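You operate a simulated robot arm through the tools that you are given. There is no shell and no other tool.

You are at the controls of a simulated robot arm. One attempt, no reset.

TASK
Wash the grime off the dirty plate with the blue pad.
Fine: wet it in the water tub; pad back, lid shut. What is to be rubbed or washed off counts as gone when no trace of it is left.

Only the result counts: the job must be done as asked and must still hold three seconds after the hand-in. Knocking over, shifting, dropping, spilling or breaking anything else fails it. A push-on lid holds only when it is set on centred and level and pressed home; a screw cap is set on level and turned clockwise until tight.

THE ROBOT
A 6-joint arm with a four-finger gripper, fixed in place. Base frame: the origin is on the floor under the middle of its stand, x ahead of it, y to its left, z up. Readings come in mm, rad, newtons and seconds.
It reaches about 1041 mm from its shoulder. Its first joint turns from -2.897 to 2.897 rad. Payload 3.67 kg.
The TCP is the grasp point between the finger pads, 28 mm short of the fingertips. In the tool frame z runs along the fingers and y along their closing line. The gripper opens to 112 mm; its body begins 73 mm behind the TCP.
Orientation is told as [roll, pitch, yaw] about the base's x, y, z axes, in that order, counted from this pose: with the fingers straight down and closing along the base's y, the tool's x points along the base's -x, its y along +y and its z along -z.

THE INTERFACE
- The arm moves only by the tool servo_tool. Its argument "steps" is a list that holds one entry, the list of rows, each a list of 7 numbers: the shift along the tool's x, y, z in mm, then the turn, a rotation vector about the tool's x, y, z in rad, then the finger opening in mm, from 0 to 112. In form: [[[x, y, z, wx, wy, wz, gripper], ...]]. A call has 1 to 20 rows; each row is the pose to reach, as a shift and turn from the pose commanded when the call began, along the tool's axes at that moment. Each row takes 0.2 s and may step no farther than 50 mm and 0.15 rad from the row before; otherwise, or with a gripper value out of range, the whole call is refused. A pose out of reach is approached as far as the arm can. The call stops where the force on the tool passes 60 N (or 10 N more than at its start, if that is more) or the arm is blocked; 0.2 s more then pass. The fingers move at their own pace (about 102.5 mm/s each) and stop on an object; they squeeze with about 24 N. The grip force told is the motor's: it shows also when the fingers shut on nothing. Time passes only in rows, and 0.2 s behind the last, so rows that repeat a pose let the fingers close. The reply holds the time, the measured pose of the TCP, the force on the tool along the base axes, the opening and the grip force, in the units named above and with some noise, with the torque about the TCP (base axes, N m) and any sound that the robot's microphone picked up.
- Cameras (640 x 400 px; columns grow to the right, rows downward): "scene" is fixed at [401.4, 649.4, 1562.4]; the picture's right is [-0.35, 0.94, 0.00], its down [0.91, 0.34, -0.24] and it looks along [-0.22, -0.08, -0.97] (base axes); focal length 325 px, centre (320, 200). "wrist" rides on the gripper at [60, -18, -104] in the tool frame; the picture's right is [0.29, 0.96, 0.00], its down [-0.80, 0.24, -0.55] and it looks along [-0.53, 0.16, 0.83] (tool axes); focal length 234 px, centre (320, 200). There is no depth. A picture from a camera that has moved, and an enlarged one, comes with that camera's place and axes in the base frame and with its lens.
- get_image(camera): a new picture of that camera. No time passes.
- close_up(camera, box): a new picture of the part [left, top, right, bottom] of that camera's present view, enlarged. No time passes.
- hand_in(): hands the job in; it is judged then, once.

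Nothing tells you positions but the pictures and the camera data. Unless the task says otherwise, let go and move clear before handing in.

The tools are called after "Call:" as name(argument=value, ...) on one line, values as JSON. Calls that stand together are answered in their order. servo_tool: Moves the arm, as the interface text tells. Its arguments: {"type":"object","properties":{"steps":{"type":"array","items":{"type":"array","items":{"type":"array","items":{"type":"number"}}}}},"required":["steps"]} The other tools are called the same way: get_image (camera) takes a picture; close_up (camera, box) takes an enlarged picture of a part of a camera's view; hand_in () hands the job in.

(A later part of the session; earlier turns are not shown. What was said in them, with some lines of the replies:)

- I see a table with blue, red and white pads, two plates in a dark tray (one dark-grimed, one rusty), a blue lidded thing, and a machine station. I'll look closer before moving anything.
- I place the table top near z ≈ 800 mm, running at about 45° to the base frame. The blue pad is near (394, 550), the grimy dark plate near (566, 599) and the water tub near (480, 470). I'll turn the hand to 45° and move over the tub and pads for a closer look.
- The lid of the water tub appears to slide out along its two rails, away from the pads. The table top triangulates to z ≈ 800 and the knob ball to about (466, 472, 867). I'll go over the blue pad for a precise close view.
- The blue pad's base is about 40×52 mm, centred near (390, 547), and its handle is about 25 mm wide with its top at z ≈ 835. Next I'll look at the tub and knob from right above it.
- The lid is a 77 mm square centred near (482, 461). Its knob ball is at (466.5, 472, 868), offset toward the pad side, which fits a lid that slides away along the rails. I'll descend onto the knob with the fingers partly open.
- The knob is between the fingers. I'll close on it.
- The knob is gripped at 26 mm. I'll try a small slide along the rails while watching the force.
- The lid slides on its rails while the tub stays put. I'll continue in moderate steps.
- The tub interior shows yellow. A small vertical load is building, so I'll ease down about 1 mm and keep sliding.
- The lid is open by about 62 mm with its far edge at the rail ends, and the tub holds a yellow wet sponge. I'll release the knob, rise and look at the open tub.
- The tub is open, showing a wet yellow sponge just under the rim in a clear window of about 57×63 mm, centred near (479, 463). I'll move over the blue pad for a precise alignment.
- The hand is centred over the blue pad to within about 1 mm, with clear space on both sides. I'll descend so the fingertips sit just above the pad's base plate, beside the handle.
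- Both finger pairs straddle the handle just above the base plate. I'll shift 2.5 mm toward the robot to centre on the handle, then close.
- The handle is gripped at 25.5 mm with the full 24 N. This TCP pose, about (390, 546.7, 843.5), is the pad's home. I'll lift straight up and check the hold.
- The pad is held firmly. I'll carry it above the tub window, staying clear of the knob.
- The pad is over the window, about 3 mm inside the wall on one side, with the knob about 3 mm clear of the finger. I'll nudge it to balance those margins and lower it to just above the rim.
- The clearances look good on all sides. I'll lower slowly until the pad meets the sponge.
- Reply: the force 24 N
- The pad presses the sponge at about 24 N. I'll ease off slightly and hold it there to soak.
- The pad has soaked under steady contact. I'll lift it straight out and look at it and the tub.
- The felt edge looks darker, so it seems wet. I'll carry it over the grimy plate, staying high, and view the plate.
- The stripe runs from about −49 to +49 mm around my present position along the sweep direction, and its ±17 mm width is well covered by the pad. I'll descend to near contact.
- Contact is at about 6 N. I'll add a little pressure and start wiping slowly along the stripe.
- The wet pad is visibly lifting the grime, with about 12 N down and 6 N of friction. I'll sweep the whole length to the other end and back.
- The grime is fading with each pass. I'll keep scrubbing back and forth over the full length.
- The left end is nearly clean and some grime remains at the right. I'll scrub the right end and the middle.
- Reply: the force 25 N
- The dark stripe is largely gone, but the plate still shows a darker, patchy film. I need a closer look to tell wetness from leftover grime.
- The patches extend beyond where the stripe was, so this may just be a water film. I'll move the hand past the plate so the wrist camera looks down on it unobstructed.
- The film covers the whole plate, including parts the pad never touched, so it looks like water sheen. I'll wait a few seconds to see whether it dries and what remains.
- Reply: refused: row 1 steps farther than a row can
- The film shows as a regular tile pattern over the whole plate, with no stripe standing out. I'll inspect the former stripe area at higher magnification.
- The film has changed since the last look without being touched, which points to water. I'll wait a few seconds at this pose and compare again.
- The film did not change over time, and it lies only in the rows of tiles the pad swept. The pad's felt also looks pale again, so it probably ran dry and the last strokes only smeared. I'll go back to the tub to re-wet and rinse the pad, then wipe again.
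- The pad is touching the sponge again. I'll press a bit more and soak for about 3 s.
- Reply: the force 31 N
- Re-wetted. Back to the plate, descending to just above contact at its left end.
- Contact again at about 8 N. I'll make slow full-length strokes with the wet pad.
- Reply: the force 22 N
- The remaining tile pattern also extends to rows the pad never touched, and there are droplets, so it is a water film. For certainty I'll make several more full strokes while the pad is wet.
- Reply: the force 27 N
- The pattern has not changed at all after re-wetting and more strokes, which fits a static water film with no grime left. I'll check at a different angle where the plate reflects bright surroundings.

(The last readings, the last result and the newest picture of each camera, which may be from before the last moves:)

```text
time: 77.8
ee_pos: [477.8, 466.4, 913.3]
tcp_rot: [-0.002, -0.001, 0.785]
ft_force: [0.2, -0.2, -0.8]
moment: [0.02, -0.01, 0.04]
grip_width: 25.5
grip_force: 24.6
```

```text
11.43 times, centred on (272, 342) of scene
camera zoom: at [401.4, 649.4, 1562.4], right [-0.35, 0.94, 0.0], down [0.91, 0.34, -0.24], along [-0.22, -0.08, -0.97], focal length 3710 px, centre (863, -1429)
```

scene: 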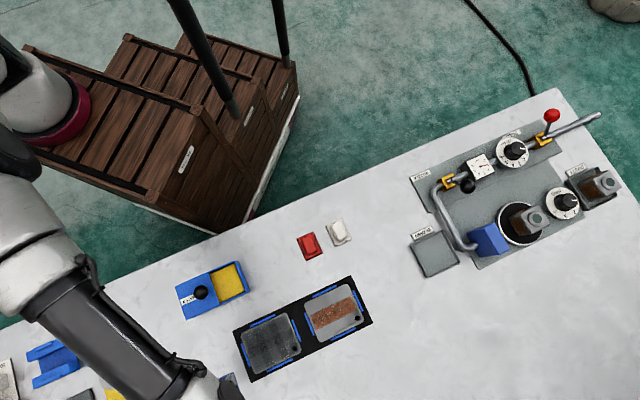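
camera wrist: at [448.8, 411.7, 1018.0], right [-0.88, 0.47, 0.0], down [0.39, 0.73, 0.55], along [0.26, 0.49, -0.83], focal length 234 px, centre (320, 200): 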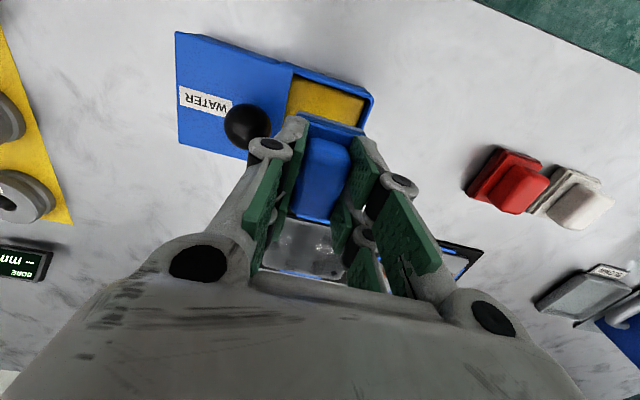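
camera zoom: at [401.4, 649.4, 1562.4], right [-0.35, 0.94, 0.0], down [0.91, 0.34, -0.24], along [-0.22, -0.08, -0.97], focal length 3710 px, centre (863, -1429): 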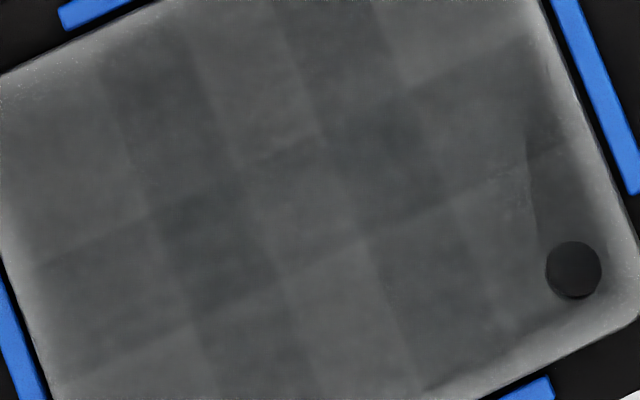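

The plate is shiny wet and the regular bands run right across it, with no stripe left. Now I'll take the pad back to its original spot and hover there first.

Call:
servo_tool(steps=[[[2, 35, 0, 0, 0, 0, 12], [4, 75, 0, 0, 0, 0, 12], [6, 110, 0, 0, 0, 0, 12], [6.4, 118, 0, 0, 0, 0, 12], [6.4, 118, 25, 0, 0, 0, 12], [6.4, 118, 50, 0, 0, 0, 12], [6.4, 118, 62, 0, 0, 0, 12], [6.4, 118, 62, 0, 0, 0, 12]]])

Call:
close_up(camera="wrist", box=[220, 100, 420, 225])

Call:
get_image(camera="wrist")

Call:
close_up(camera="scene", box=[240, 308, 305, 378])

```text
time: 79.6
ee_pos: [389.6, 545.9, 853.5]
tcp_rot: [0.0, -0.001, 0.784]
ft_force: [0.0, 0.7, -0.8]
moment: [0.04, -0.02, -0.03]
grip_width: 25.0
grip_force: 24.0
```

```text
3.20 times, centred on (320, 162) of wrist
camera zoom: at [360.0, 491.5, 957.6], right [-0.88, 0.47, 0.0], down [0.39, 0.73, 0.55], along [0.26, 0.49, -0.83], focal length 749 px, centre (320, 320)
```

zoom: 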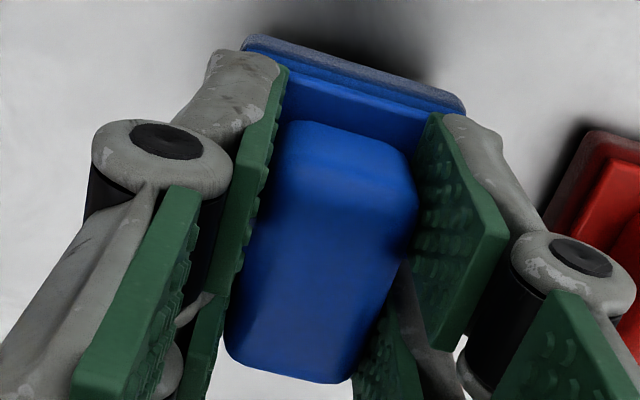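

```text
taken
camera wrist: at [360.0, 491.5, 957.6], right [-0.88, 0.47, 0.0], down [0.39, 0.73, 0.55], along [0.26, 0.49, -0.83], focal length 234 px, centre (320, 200)
```

wrist: 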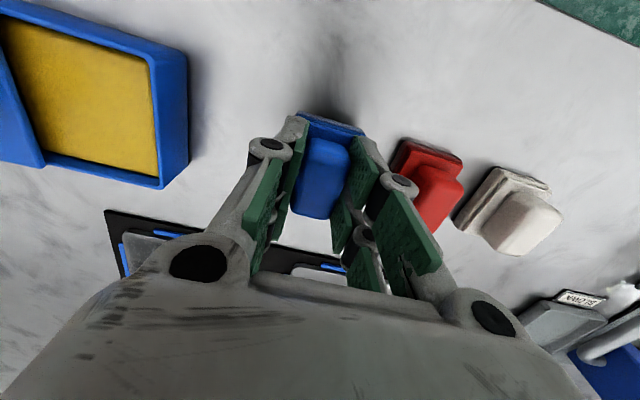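

```text
5.71 times, centred on (272, 343) of scene
camera zoom: at [401.4, 649.4, 1562.4], right [-0.35, 0.94, 0.0], down [0.91, 0.34, -0.24], along [-0.22, -0.08, -0.97], focal length 1855 px, centre (591, -617)
```

zoom: 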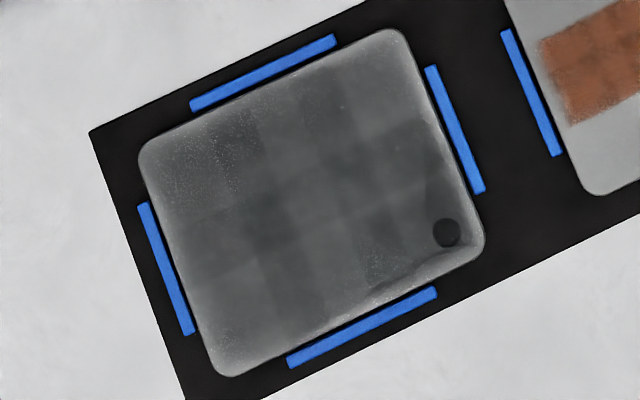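

The pad has slipped about 2 mm in the grip, so I'll compensate slightly and lower until it touches the table.

Call:
servo_tool(steps=[[[1, 0, 5, 0, 0, 0, 12], [1, 0, 8, 0, 0, 0, 12], [1, 0, 9, 0, 0, 0, 12], [1, 0, 9.5, 0, 0, 0, 12], [1, 0, 9.5, 0, 0, 0, 12]]])

```text
time: 80.8
ee_pos: [388.9, 545.9, 844.5]
tcp_rot: [0.0, -0.001, 0.785]
ft_force: [0.2, 0.7, -0.1]
moment: [0.01, 0.0, 0.0]
grip_width: 25.6
grip_force: 23.8
```

Call:
servo_tool(steps=[[[0, 0, 0.7, 0, 0, 0, 12], [0, 0, 1.4, 0, 0, 0, 12], [0, 0, 1.4, 0, 0, 0, 12]]])

```text
time: 81.6
ee_pos: [388.4, 546.0, 843.4]
tcp_rot: [-0.001, -0.001, 0.786]
ft_force: [0.2, -0.3, 0.2]
moment: [-0.02, 0.03, 0.01]
grip_width: 25.3
grip_force: 23.9
```

Call:
servo_tool(steps=[[[0, 0, 0.5, 0, 0, 0, 12], [0, 0, 1.0, 0, 0, 0, 12], [0, 0, 1.0, 0, 0, 0, 12]]])

```text
time: 82.4
ee_pos: [388.4, 545.2, 842.6]
tcp_rot: [0.001, 0.001, 0.785]
ft_force: [-1.1, -1.8, 7.3]
moment: [-0.05, 0.03, -0.03]
grip_width: 25.4
grip_force: 24.0
```

The pad touches the table at about 7 N. I'll release and rise, then compare its position with the start.

Call:
servo_tool(steps=[[[0, 0, -0.5, 0, 0, 0, 12], [0, 0, -0.5, 0, 0, 0, 30], [0, 0, -0.5, 0, 0, 0, 45], [0, 0, -0.5, 0, 0, 0, 50], [0, 0, -20, 0, 0, 0, 50], [0, 0, -55, 0, 0, 0, 50], [0, 0, -95, 0, 0, 0, 70], [0, 0, -95, 0, 0, 0, 111], [0, 0, -95, 0, 0, 0, 111]]])

Call:
get_image(camera="wrist")

Call:
close_up(camera="wrist", box=[240, 80, 400, 180])

Call:
get_image(camera="scene")

```text
time: 84.4
ee_pos: [387.7, 544.5, 937.6]
tcp_rot: [0.001, 0.0, 0.787]
ft_force: [0.8, -0.7, 0.1]
moment: [0.02, 0.03, -0.01]
grip_width: 111.2
grip_force: 0.0
```

```text
taken
camera wrist: at [358.4, 490.1, 1040.7], right [-0.88, 0.47, 0.0], down [0.39, 0.73, 0.55], along [0.26, 0.49, -0.83], focal length 234 px, centre (320, 200)
```

wrist: 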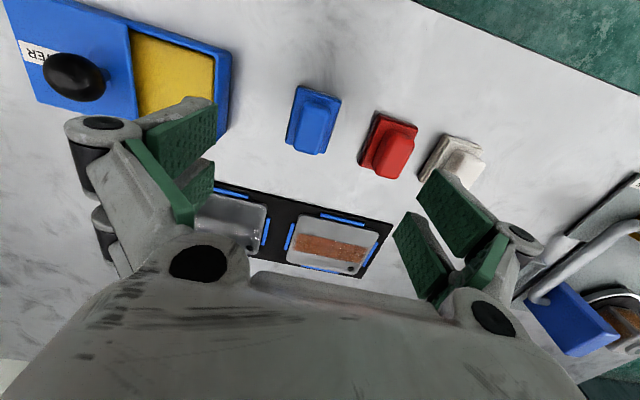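

```text
4.00 times, centred on (320, 130) of wrist
camera zoom: at [358.4, 490.1, 1040.7], right [-0.88, 0.47, 0.0], down [0.39, 0.73, 0.55], along [0.26, 0.49, -0.83], focal length 937 px, centre (320, 480)
```

zoom: 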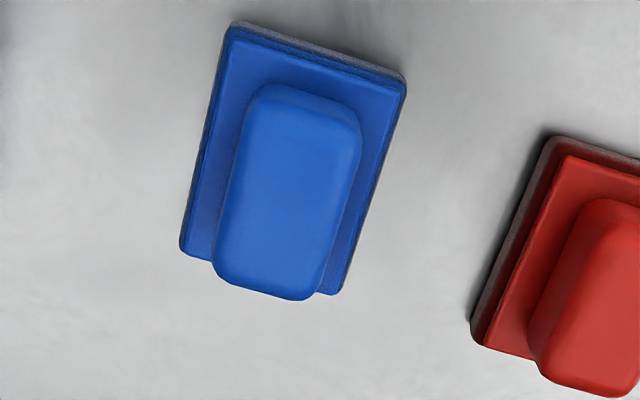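

```text
taken
```

scene: 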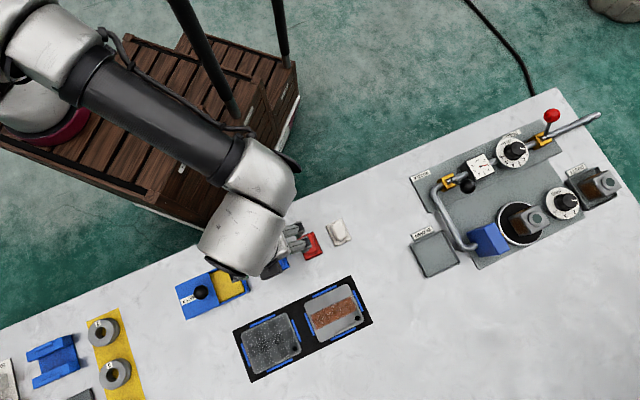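

The pad seems to have landed a few millimetres toward the tub compared with its original spot. I'll move the arm aside toward the knob and check with the fixed scene camera.

Call:
servo_tool(steps=[[[-1, -42, -10, 0, 0, 0, 111], [-2, -84, -20, 0, 0, 0, 111], [-3, -126, -25, 0, 0, 0, 90], [-4.7, -169, -25, 0, 0, 0, 80], [-4.7, -169, -25, 0, 0, 0, 80]]])

Call:
close_up(camera="scene", box=[165, 220, 295, 330])

Call:
close_up(camera="scene", box=[255, 210, 365, 290])

Call:
get_image(camera="wrist")

```text
time: 85.6
ee_pos: [509.7, 429.8, 960.6]
tcp_rot: [0.0, -0.002, 0.786]
ft_force: [0.6, 1.0, 0.4]
moment: [-0.01, 0.04, -0.03]
grip_width: 79.7
grip_force: 0.1
```

```text
3.64 times, centred on (230, 275) of scene
camera zoom: at [401.4, 649.4, 1562.4], right [-0.35, 0.94, 0.0], down [0.91, 0.34, -0.24], along [-0.22, -0.08, -0.97], focal length 1180 px, centre (647, -73)
```

zoom: 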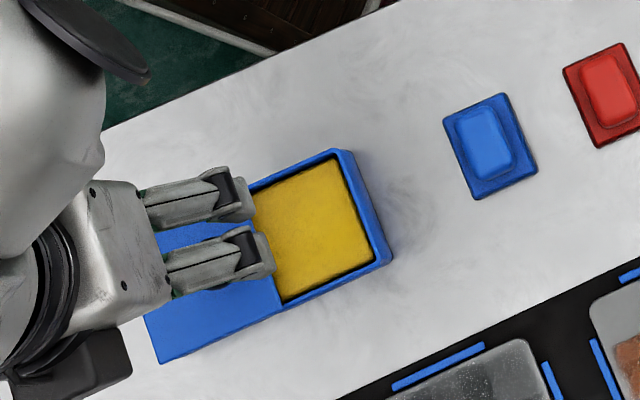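

```text
5.00 times, centred on (310, 250) of scene
camera zoom: at [401.4, 649.4, 1562.4], right [-0.35, 0.94, 0.0], down [0.91, 0.34, -0.24], along [-0.22, -0.08, -0.97], focal length 1623 px, centre (370, -50)
```

zoom: 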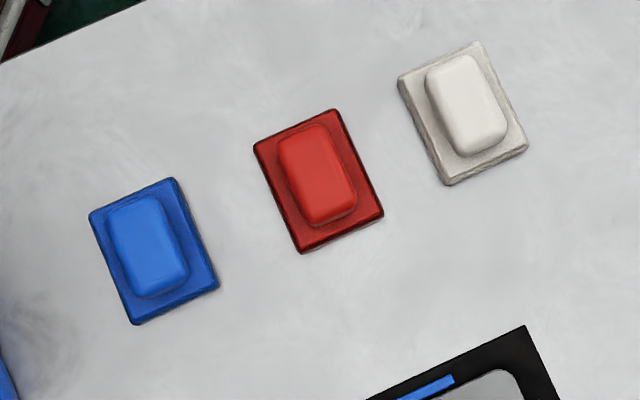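

```text
taken
camera wrist: at [480.5, 375.1, 1065.1], right [-0.88, 0.47, 0.0], down [0.39, 0.73, 0.55], along [0.26, 0.49, -0.83], focal length 234 px, centre (320, 200)
```

wrist: 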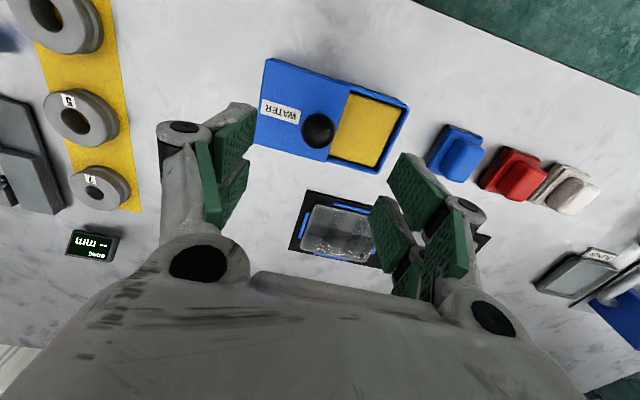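

The scene camera confirms the pad sits about 7.7 mm off its original spot, toward the tub. I'll correct that afterwards. Since I'm above the knob, I'll grip it now and close the lid first.

Call:
servo_tool(steps=[[[0, 0, 0, 0, 0, 0, 70], [0, 0, 35, 0, 0, 0, 70], [0, 0, 65, 0, 0, 0, 70], [0, 0, 82, 0, 0, 0, 70], [0, 0, 91, 0, 0, 0, 70], [0, 0, 91, 0, 0, 0, 70]]])

Call:
get_image(camera="wrist")

```text
time: 87.0
ee_pos: [509.9, 427.7, 871.0]
tcp_rot: [0.0, 0.0, 0.786]
ft_force: [-0.1, -0.3, 0.6]
moment: [0.01, 0.01, -0.01]
grip_width: 70.2
grip_force: 0.0
```

```text
taken
camera wrist: at [481.9, 373.3, 973.9], right [-0.88, 0.47, 0.0], down [0.39, 0.73, 0.55], along [0.26, 0.49, -0.83], focal length 234 px, centre (320, 200)
```

wrist: 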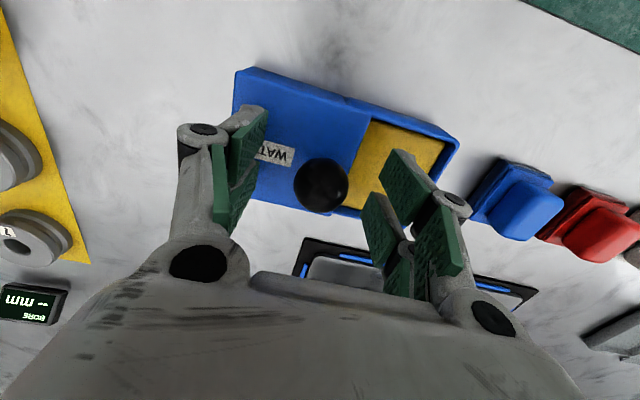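

Call:
servo_tool(steps=[[[0, 0, 0, 0, 0, 0, 45], [0, 0, 0, 0, 0, 0, 28], [0, 0, 0, 0, 0, 0, 18], [0, 0, 0, 0, 0, 0, 15], [0, 4, 0, 0, 0, 0, 15], [0, 10, 0, 0, 0, 0, 15], [0, 16, 0, 0, 0, 0, 15], [0, 22, 0, 0, 0, 0, 15]]])

Call:
get_image(camera="wrist")

```text
time: 88.8
ee_pos: [494.6, 444.9, 870.6]
tcp_rot: [0.001, 0.003, 0.784]
ft_force: [-3.6, -3.9, -6.4]
moment: [0.1, -0.04, 0.02]
grip_width: 26.3
grip_force: 44.8
```

```text
taken
camera wrist: at [465.9, 389.5, 974.1], right [-0.88, 0.47, 0.0], down [0.39, 0.73, 0.55], along [0.26, 0.49, -0.83], focal length 234 px, centre (320, 200)
```

wrist: 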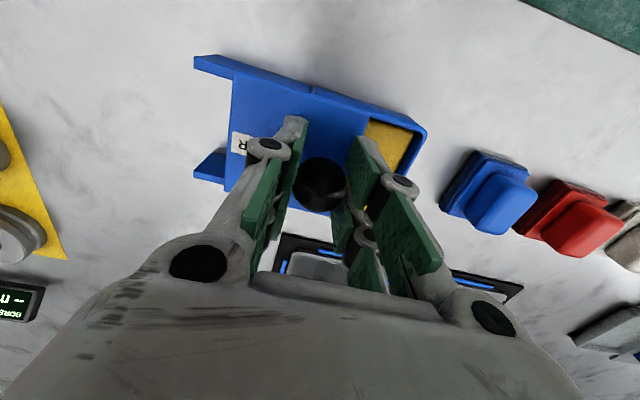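

The lid is sliding shut smoothly with small side loads. I'll continue with tiny corrections.

Call:
servo_tool(steps=[[[0.5, 6, 0.5, 0, 0, 0, 15], [0.5, 12, 0.5, 0, 0, 0, 15], [0.5, 18, 0.5, 0, 0, 0, 15], [0.5, 24, 0.5, 0, 0, 0, 15], [0.5, 30, 0.5, 0, 0, 0, 15]]])

Call:
get_image(camera="wrist")

```text
time: 90.0
ee_pos: [474.0, 465.0, 869.7]
tcp_rot: [0.001, 0.002, 0.786]
ft_force: [0.1, 0.0, -11.5]
moment: [0.26, -0.11, 0.06]
grip_width: 26.4
grip_force: 45.2
```

```text
taken
camera wrist: at [445.3, 410.3, 974.1], right [-0.88, 0.47, 0.0], down [0.39, 0.73, 0.55], along [0.26, 0.49, -0.83], focal length 234 px, centre (320, 200)
```

wrist: 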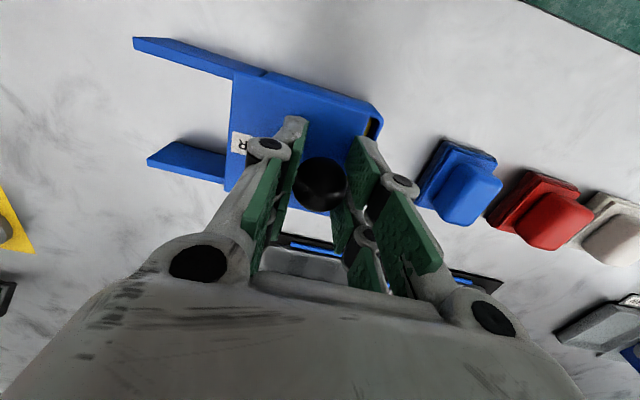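

Call:
servo_tool(steps=[[[0, 3, 0.7, 0, 0, 0, 15], [0, 6, 0.8, 0, 0, 0, 15], [0, 9, 0.8, 0, 0, 0, 15]]])

Call:
get_image(camera="wrist")

Call:
close_up(camera="scene", box=[165, 220, 295, 330])

```text
time: 90.8
ee_pos: [466.7, 471.7, 871.1]
tcp_rot: [0.0, 0.001, 0.785]
ft_force: [-5.7, -2.9, 6.1]
moment: [-0.31, 0.32, 0.0]
grip_width: 26.6
grip_force: 45.0
```

```text
taken
camera wrist: at [438.5, 416.9, 974.0], right [-0.88, 0.47, 0.0], down [0.39, 0.73, 0.55], along [0.26, 0.49, -0.83], focal length 234 px, centre (320, 200)
```

wrist: 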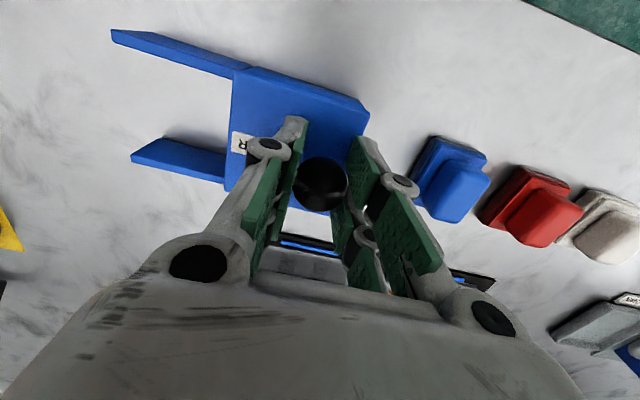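

```text
3.64 times, centred on (230, 275) of scene
camera zoom: at [401.4, 649.4, 1562.4], right [-0.35, 0.94, 0.0], down [0.91, 0.34, -0.24], along [-0.22, -0.08, -0.97], focal length 1180 px, centre (647, -73)
```

zoom: 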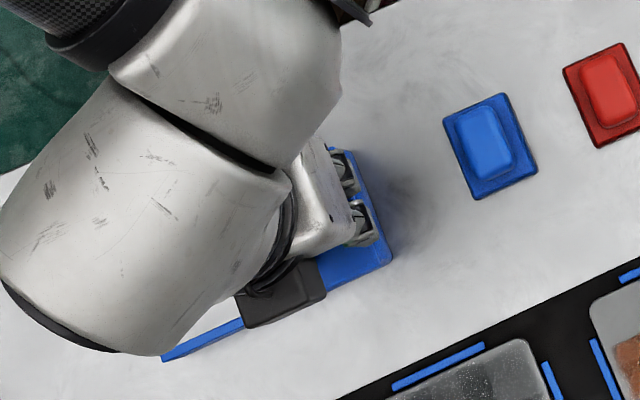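

The lid looks back in its original closed position. I'll push 1–2 mm more to feel for the end stop.

Call:
servo_tool(steps=[[[0.4, 0.7, -0.3, 0, 0, 0, 15], [0.4, 1.4, -0.3, 0, 0, 0, 15], [0.4, 1.8, -0.3, 0, 0, 0, 15]]])

Call:
close_up(camera="wrist", box=[220, 40, 400, 230])

```text
time: 91.6
ee_pos: [469.0, 472.1, 869.3]
tcp_rot: [0.0, -0.001, 0.785]
ft_force: [0.3, -0.6, -2.6]
moment: [0.22, -0.19, 0.03]
grip_width: 26.2
grip_force: 44.6
```

```text
2.11 times, centred on (310, 135) of wrist
camera zoom: at [437.8, 417.8, 974.0], right [-0.88, 0.47, 0.0], down [0.39, 0.73, 0.55], along [0.26, 0.49, -0.83], focal length 493 px, centre (341, 337)
```

zoom: 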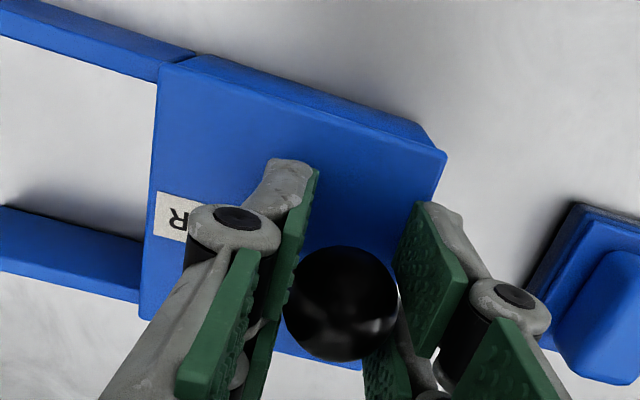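

Call:
servo_tool(steps=[[[0, 0.7, 0, 0, 0, 0, 15], [0, 1.4, 0, 0, 0, 0, 15], [0, 1.4, 0, 0, 0, 0, 15]]])

Call:
close_up(camera="wrist", box=[220, 40, 400, 230])

```text
time: 92.4
ee_pos: [466.4, 472.6, 871.2]
tcp_rot: [-0.002, 0.001, 0.785]
ft_force: [15.0, -10.3, 6.7]
moment: [-0.33, -0.05, -0.06]
grip_width: 26.4
grip_force: 45.2
```

```text
2.11 times, centred on (310, 135) of wrist
camera zoom: at [437.4, 418.3, 974.0], right [-0.88, 0.47, 0.0], down [0.39, 0.73, 0.55], along [0.26, 0.49, -0.83], focal length 493 px, centre (341, 337)
```

zoom: 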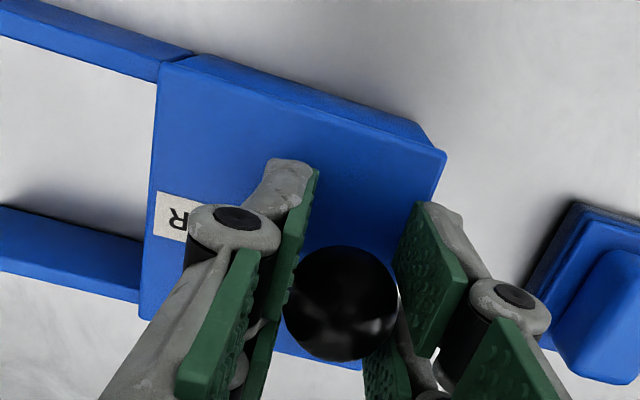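

The lid meets its end stop at about 18 N, so it is fully shut. I'll relax the push, release gently and lift away.

Call:
servo_tool(steps=[[[0, -0.6, 0, 0, 0, 0, 15], [0, -0.6, 0, 0, 0, 0, 28], [0, -0.6, 0, 0, 0, 0, 32], [0, -0.6, 0, 0, 0, 0, 45], [0, -0.6, 0, 0, 0, 0, 65], [0, -0.6, 0, 0, 0, 0, 65], [0, -0.6, -30, 0, 0, 0, 65], [0, -0.6, -65, 0, 0, 0, 65], [0, -0.6, -65, 0, 0, 0, 65]]])

Call:
get_image(camera="wrist")

Call:
close_up(camera="wrist", box=[220, 40, 400, 230])

```text
time: 94.4
ee_pos: [465.2, 472.6, 935.6]
tcp_rot: [0.001, -0.001, 0.785]
ft_force: [0.2, -0.4, 0.8]
moment: [0.0, -0.01, 0.0]
grip_width: 65.0
grip_force: 0.1
```

```text
taken
camera wrist: at [436.9, 418.4, 1038.9], right [-0.88, 0.47, 0.0], down [0.39, 0.73, 0.55], along [0.26, 0.49, -0.83], focal length 234 px, centre (320, 200)
```

wrist: 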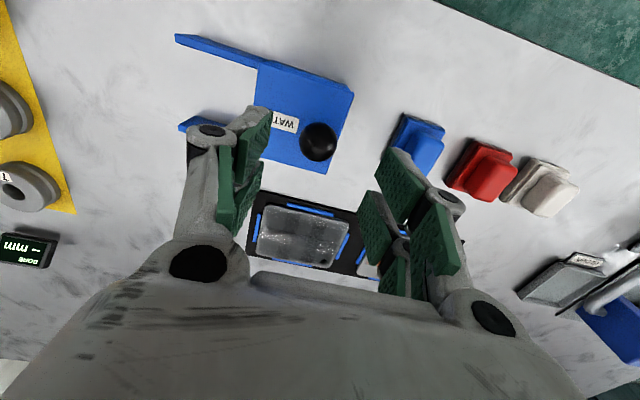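

```text
2.11 times, centred on (310, 135) of wrist
camera zoom: at [436.9, 418.4, 1038.9], right [-0.88, 0.47, 0.0], down [0.39, 0.73, 0.55], along [0.26, 0.49, -0.83], focal length 493 px, centre (341, 337)
```

zoom: 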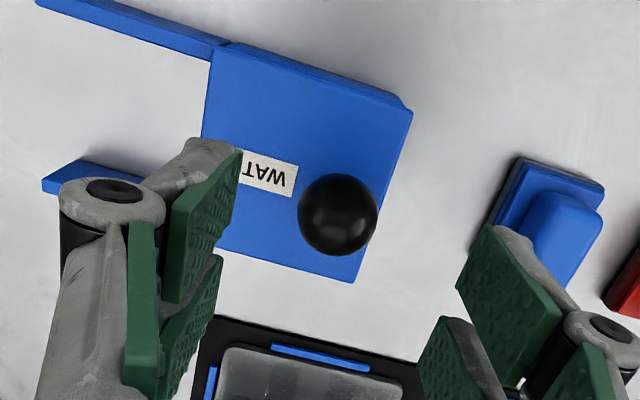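

The lid is shut and centred. Next I'll go back to the blue pad, positioned over its original spot, so that closing the fingers will slide it back those 7–8 mm.

Call:
servo_tool(steps=[[[1, 36, 0, 0, 0, 0, 65], [2, 72, 0, 0, 0, 0, 62], [2.6, 106, 0, 0, 0, 0, 62], [2.6, 106, 25, 0, 0, 0, 62], [2.6, 106, 45, 0, 0, 0, 62], [2.6, 106, 45, 0, 0, 0, 62]]])

Call:
get_image(camera="wrist")

Call:
close_up(camera="wrist", box=[220, 80, 420, 205])

```text
time: 95.8
ee_pos: [388.8, 547.9, 890.0]
tcp_rot: [0.0, 0.001, 0.786]
ft_force: [0.7, 0.4, 0.2]
moment: [0.0, 0.0, -0.01]
grip_width: 62.0
grip_force: 0.0
```

```text
taken
camera wrist: at [360.0, 492.4, 993.4], right [-0.88, 0.47, 0.0], down [0.39, 0.73, 0.55], along [0.26, 0.49, -0.83], focal length 234 px, centre (320, 200)
```

wrist: 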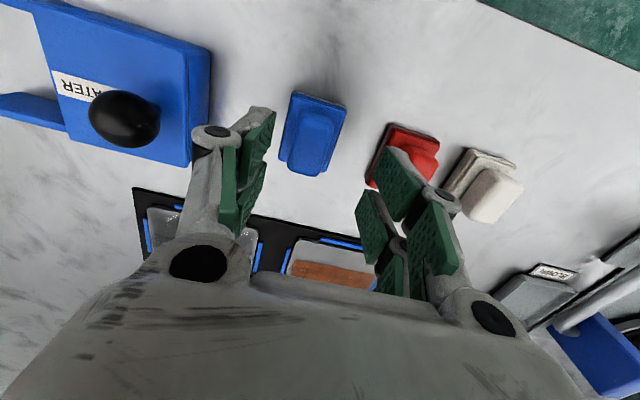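

```text
3.20 times, centred on (320, 142) of wrist
camera zoom: at [360.0, 492.4, 993.4], right [-0.88, 0.47, 0.0], down [0.39, 0.73, 0.55], along [0.26, 0.49, -0.83], focal length 749 px, centre (320, 384)
```

zoom: 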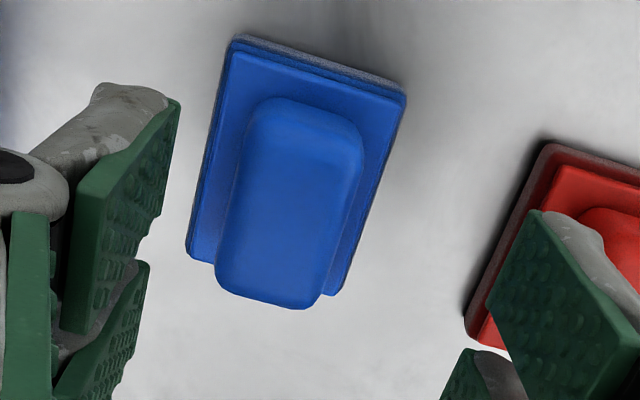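

Call:
servo_tool(steps=[[[-1, 0, 15, 0, 0, 0, 62], [-1, 0, 30, 0, 0, 0, 62], [-1, 0, 40, 0, 0, 0, 62], [-1, 0, 46, 0, 0, 0, 62], [-1, 0, 46, 0, 0, 0, 62]]])

Call:
close_up(camera="wrist", box=[220, 100, 420, 225])

```text
time: 97.0
ee_pos: [389.6, 546.8, 845.3]
tcp_rot: [0.001, -0.001, 0.785]
ft_force: [-0.1, 0.4, 0.2]
moment: [-0.03, 0.04, 0.03]
grip_width: 61.9
grip_force: 0.1
```

```text
3.20 times, centred on (320, 162) of wrist
camera zoom: at [360.4, 492.6, 948.1], right [-0.88, 0.47, 0.0], down [0.39, 0.73, 0.55], along [0.26, 0.49, -0.83], focal length 749 px, centre (320, 320)
```

zoom: 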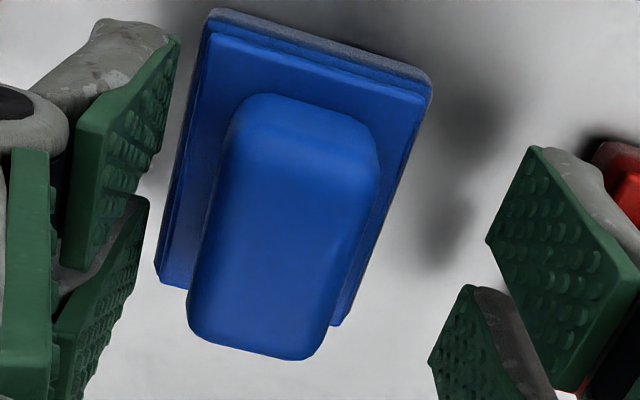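

Call:
servo_tool(steps=[[[0, 0, 0, 0, 0, 0, 48], [0, 0, 0, 0, 0, 0, 42], [0, 0, 0, 0, 0, 0, 38], [0, 0, 0, 0, 0, 0, 35], [0, 0, 0, 0, 0, 0, 32], [0, 0, 0, 0, 0, 0, 30], [0, 0, 0, 0, 0, 0, 28], [0, 0, 0, 0, 0, 0, 26.5], [0, 0, 0, 0, 0, 0, 26]]])

Call:
close_up(camera="wrist", box=[220, 100, 420, 225])

```text
time: 99.0
ee_pos: [389.5, 548.3, 845.5]
tcp_rot: [0.0, 0.0, 0.786]
ft_force: [-0.4, 0.3, 0.4]
moment: [-0.01, 0.0, -0.01]
grip_width: 26.7
grip_force: 0.1
```

```text
3.20 times, centred on (320, 162) of wrist
camera zoom: at [360.5, 492.5, 948.2], right [-0.88, 0.47, 0.0], down [0.39, 0.73, 0.55], along [0.26, 0.49, -0.83], focal length 749 px, centre (320, 320)
```

zoom: 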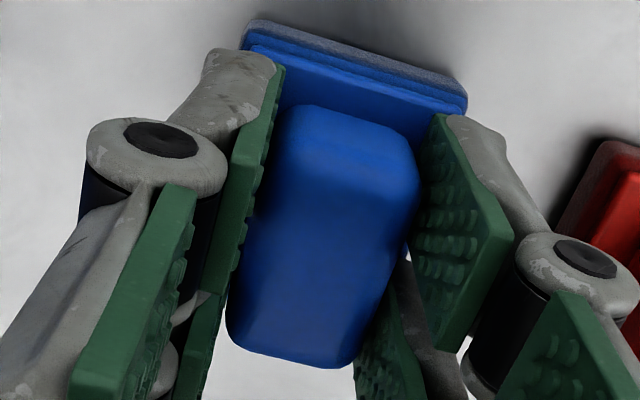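

The pad is centred again at its original place, with almost no squeeze. I'll open slowly and check for any drag before lifting.

Call:
servo_tool(steps=[[[0, 0, 0, 0, 0, 0, 27.5], [0, 0, 0, 0, 0, 0, 29], [0, 0, 0, 0, 0, 0, 31], [0, 0, 0, 0, 0, 0, 34], [0, 0, 0, 0, 0, 0, 38], [0, 0, 0, 0, 0, 0, 44], [0, 0, 0, 0, 0, 0, 52], [0, 0, 0, 0, 0, 0, 52]]])

Call:
close_up(camera="wrist", box=[220, 100, 420, 225])

```text
time: 100.8
ee_pos: [389.7, 548.1, 844.9]
tcp_rot: [0.0, 0.0, 0.787]
ft_force: [-1.2, -0.3, 0.8]
moment: [0.04, -0.01, -0.03]
grip_width: 51.9
grip_force: 0.1
```

```text
3.20 times, centred on (320, 162) of wrist
camera zoom: at [360.5, 492.5, 948.3], right [-0.88, 0.47, 0.0], down [0.39, 0.73, 0.55], along [0.26, 0.49, -0.83], focal length 749 px, centre (320, 320)
```

zoom: 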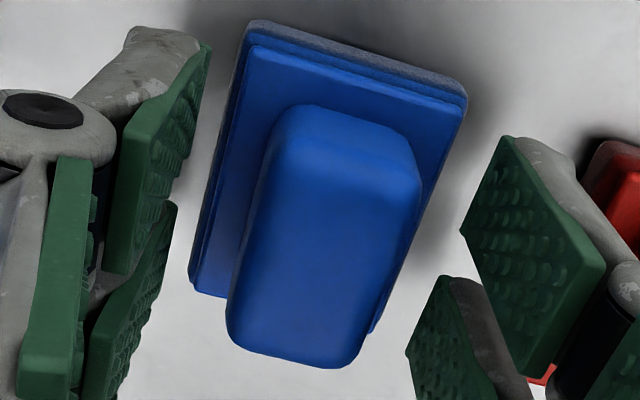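

The pad stayed in place. I'll lift straight up and move well clear, then check the whole scene.

Call:
servo_tool(steps=[[[0, 0, -10, 0, 0, 0, 52], [0, 0, -30, 0, 0, 0, 52], [0, 0, -65, 0, 0, 0, 60], [0, 0, -110, 0, 0, 0, 80], [0, 0, -150, 0, 0, 0, 80], [40, 0, -180, 0, 0, 0, 80], [80, 0, -200, 0, 0, 0, 80], [120, 0, -210, 0, 0, 0, 80], [120, 0, -210, 0, 0, 0, 80], [120, 0, -210, 0, 0, 0, 80]]])

Call:
get_image(camera="scene")

Call:
close_up(camera="scene", box=[165, 220, 295, 330])

Call:
close_up(camera="scene", box=[240, 308, 305, 378])

Call:
get_image(camera="wrist")

```text
time: 103.0
ee_pos: [305.3, 463.6, 1052.6]
tcp_rot: [-0.001, 0.0, 0.785]
ft_force: [0.4, 0.6, -0.7]
moment: [0.02, -0.01, -0.02]
grip_width: 79.8
grip_force: 0.0
```

```text
taken
```

scene: 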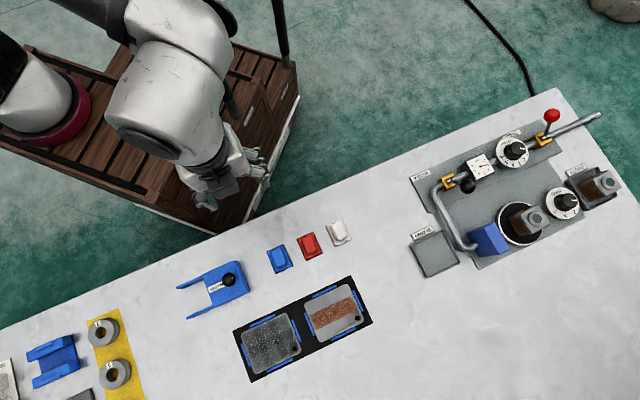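

```text
3.64 times, centred on (230, 275) of scene
camera zoom: at [401.4, 649.4, 1562.4], right [-0.35, 0.94, 0.0], down [0.91, 0.34, -0.24], along [-0.22, -0.08, -0.97], focal length 1180 px, centre (647, -73)
```

zoom: 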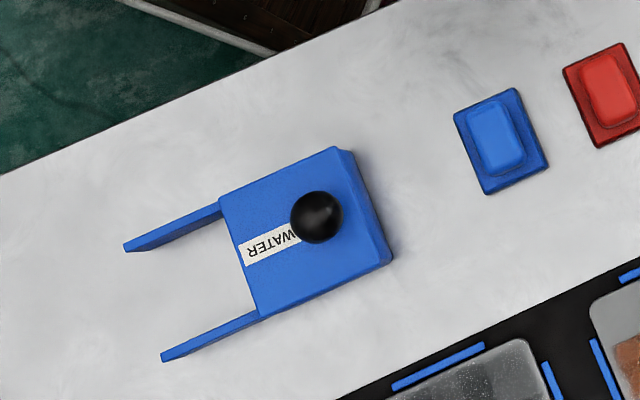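

```text
5.71 times, centred on (272, 343) of scene
camera zoom: at [401.4, 649.4, 1562.4], right [-0.35, 0.94, 0.0], down [0.91, 0.34, -0.24], along [-0.22, -0.08, -0.97], focal length 1855 px, centre (591, -617)
```

zoom: 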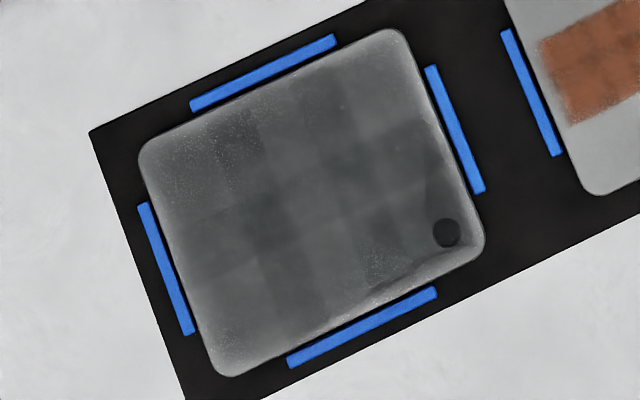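

```text
taken
camera wrist: at [276.8, 408.6, 1156.2], right [-0.88, 0.47, 0.0], down [0.39, 0.73, 0.55], along [0.26, 0.49, -0.83], focal length 234 px, centre (320, 200)
```

wrist: 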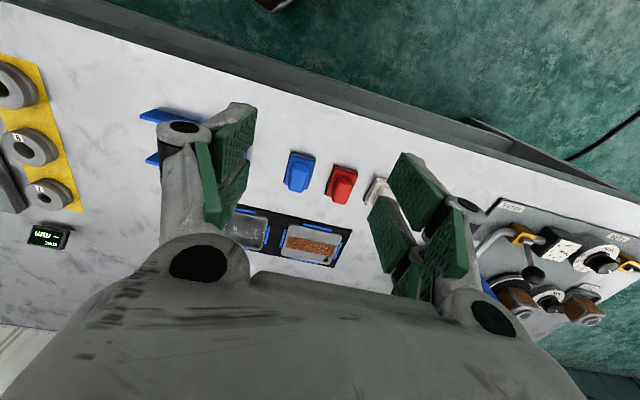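

The pad and lid match their starting picture exactly. Before handing in I want to be sure about the plate, so I'll compare it closely with the untouched plate.

Call:
close_up(camera="scene", box=[300, 280, 370, 345])

Call:
close_up(camera="scene", box=[245, 325, 300, 360])

Call:
close_up(camera="wrist", box=[215, 200, 355, 275])

```text
6.15 times, centred on (335, 312) of scene
camera zoom: at [401.4, 649.4, 1562.4], right [-0.35, 0.94, 0.0], down [0.91, 0.34, -0.24], along [-0.22, -0.08, -0.97], focal length 1998 px, centre (228, -492)
```

zoom: 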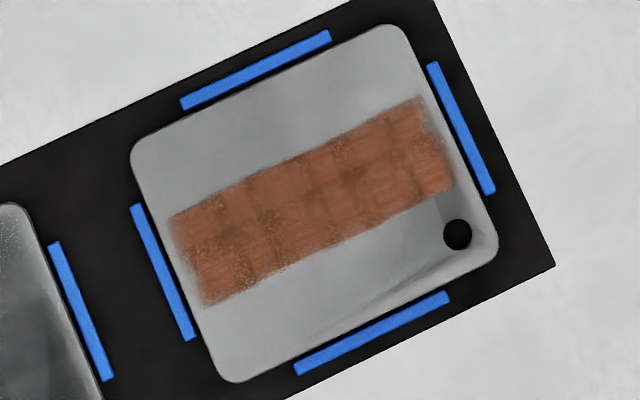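

```text
11.43 times, centred on (272, 342) of scene
camera zoom: at [401.4, 649.4, 1562.4], right [-0.35, 0.94, 0.0], down [0.91, 0.34, -0.24], along [-0.22, -0.08, -0.97], focal length 3710 px, centre (863, -1429)
```

zoom: 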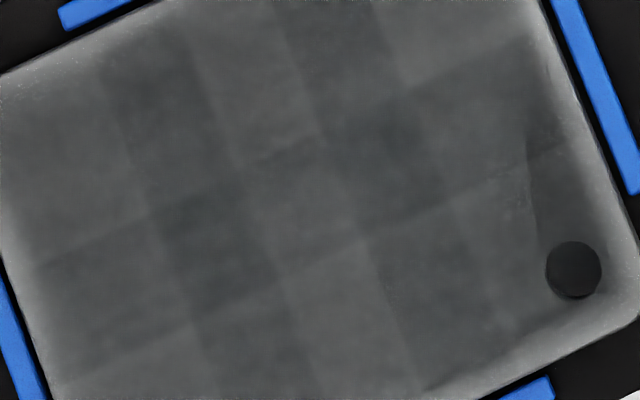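

```text
4.57 times, centred on (285, 238) of wrist
camera zoom: at [276.8, 408.6, 1156.2], right [-0.88, 0.47, 0.0], down [0.39, 0.73, 0.55], along [0.26, 0.49, -0.83], focal length 1070 px, centre (480, 29)
```

zoom: 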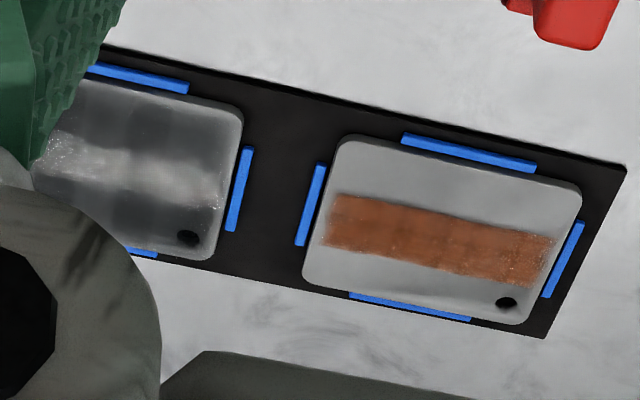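

The plate shows only a clear, glossy water film spread in large patches over its whole surface, and nothing of the grime stripe remains. The blue pad is back on its spot, the lid is shut against its stop and the arm is clear, so I'm handing in.

Call:
hand_in()

```text
The job is handed in.
```

The grime stripe on the dirty plate is gone as far as I can see, and the job is handed in. I have not been told the judged result.

- **Plate:** I wetted the blue pad twice and scrubbed the full stripe many times. The plate is still darker than the clean metal of the other plate. I took that for water, because it covers parts the pad never touched and did not change with further scrubbing. A faint trace of grime under that film would have been hard to see.
- **Blue pad:** When I first put it down it landed about 7.7 mm off. I slid it back, and it now matches its starting position in the scene picture.
- **Water tub:** The lid is shut against its end stop, and it also matches the starting picture.
- **Everything else:** I saw nothing else shifted, knocked over or spilled, and the arm is clear with the gripper empty.
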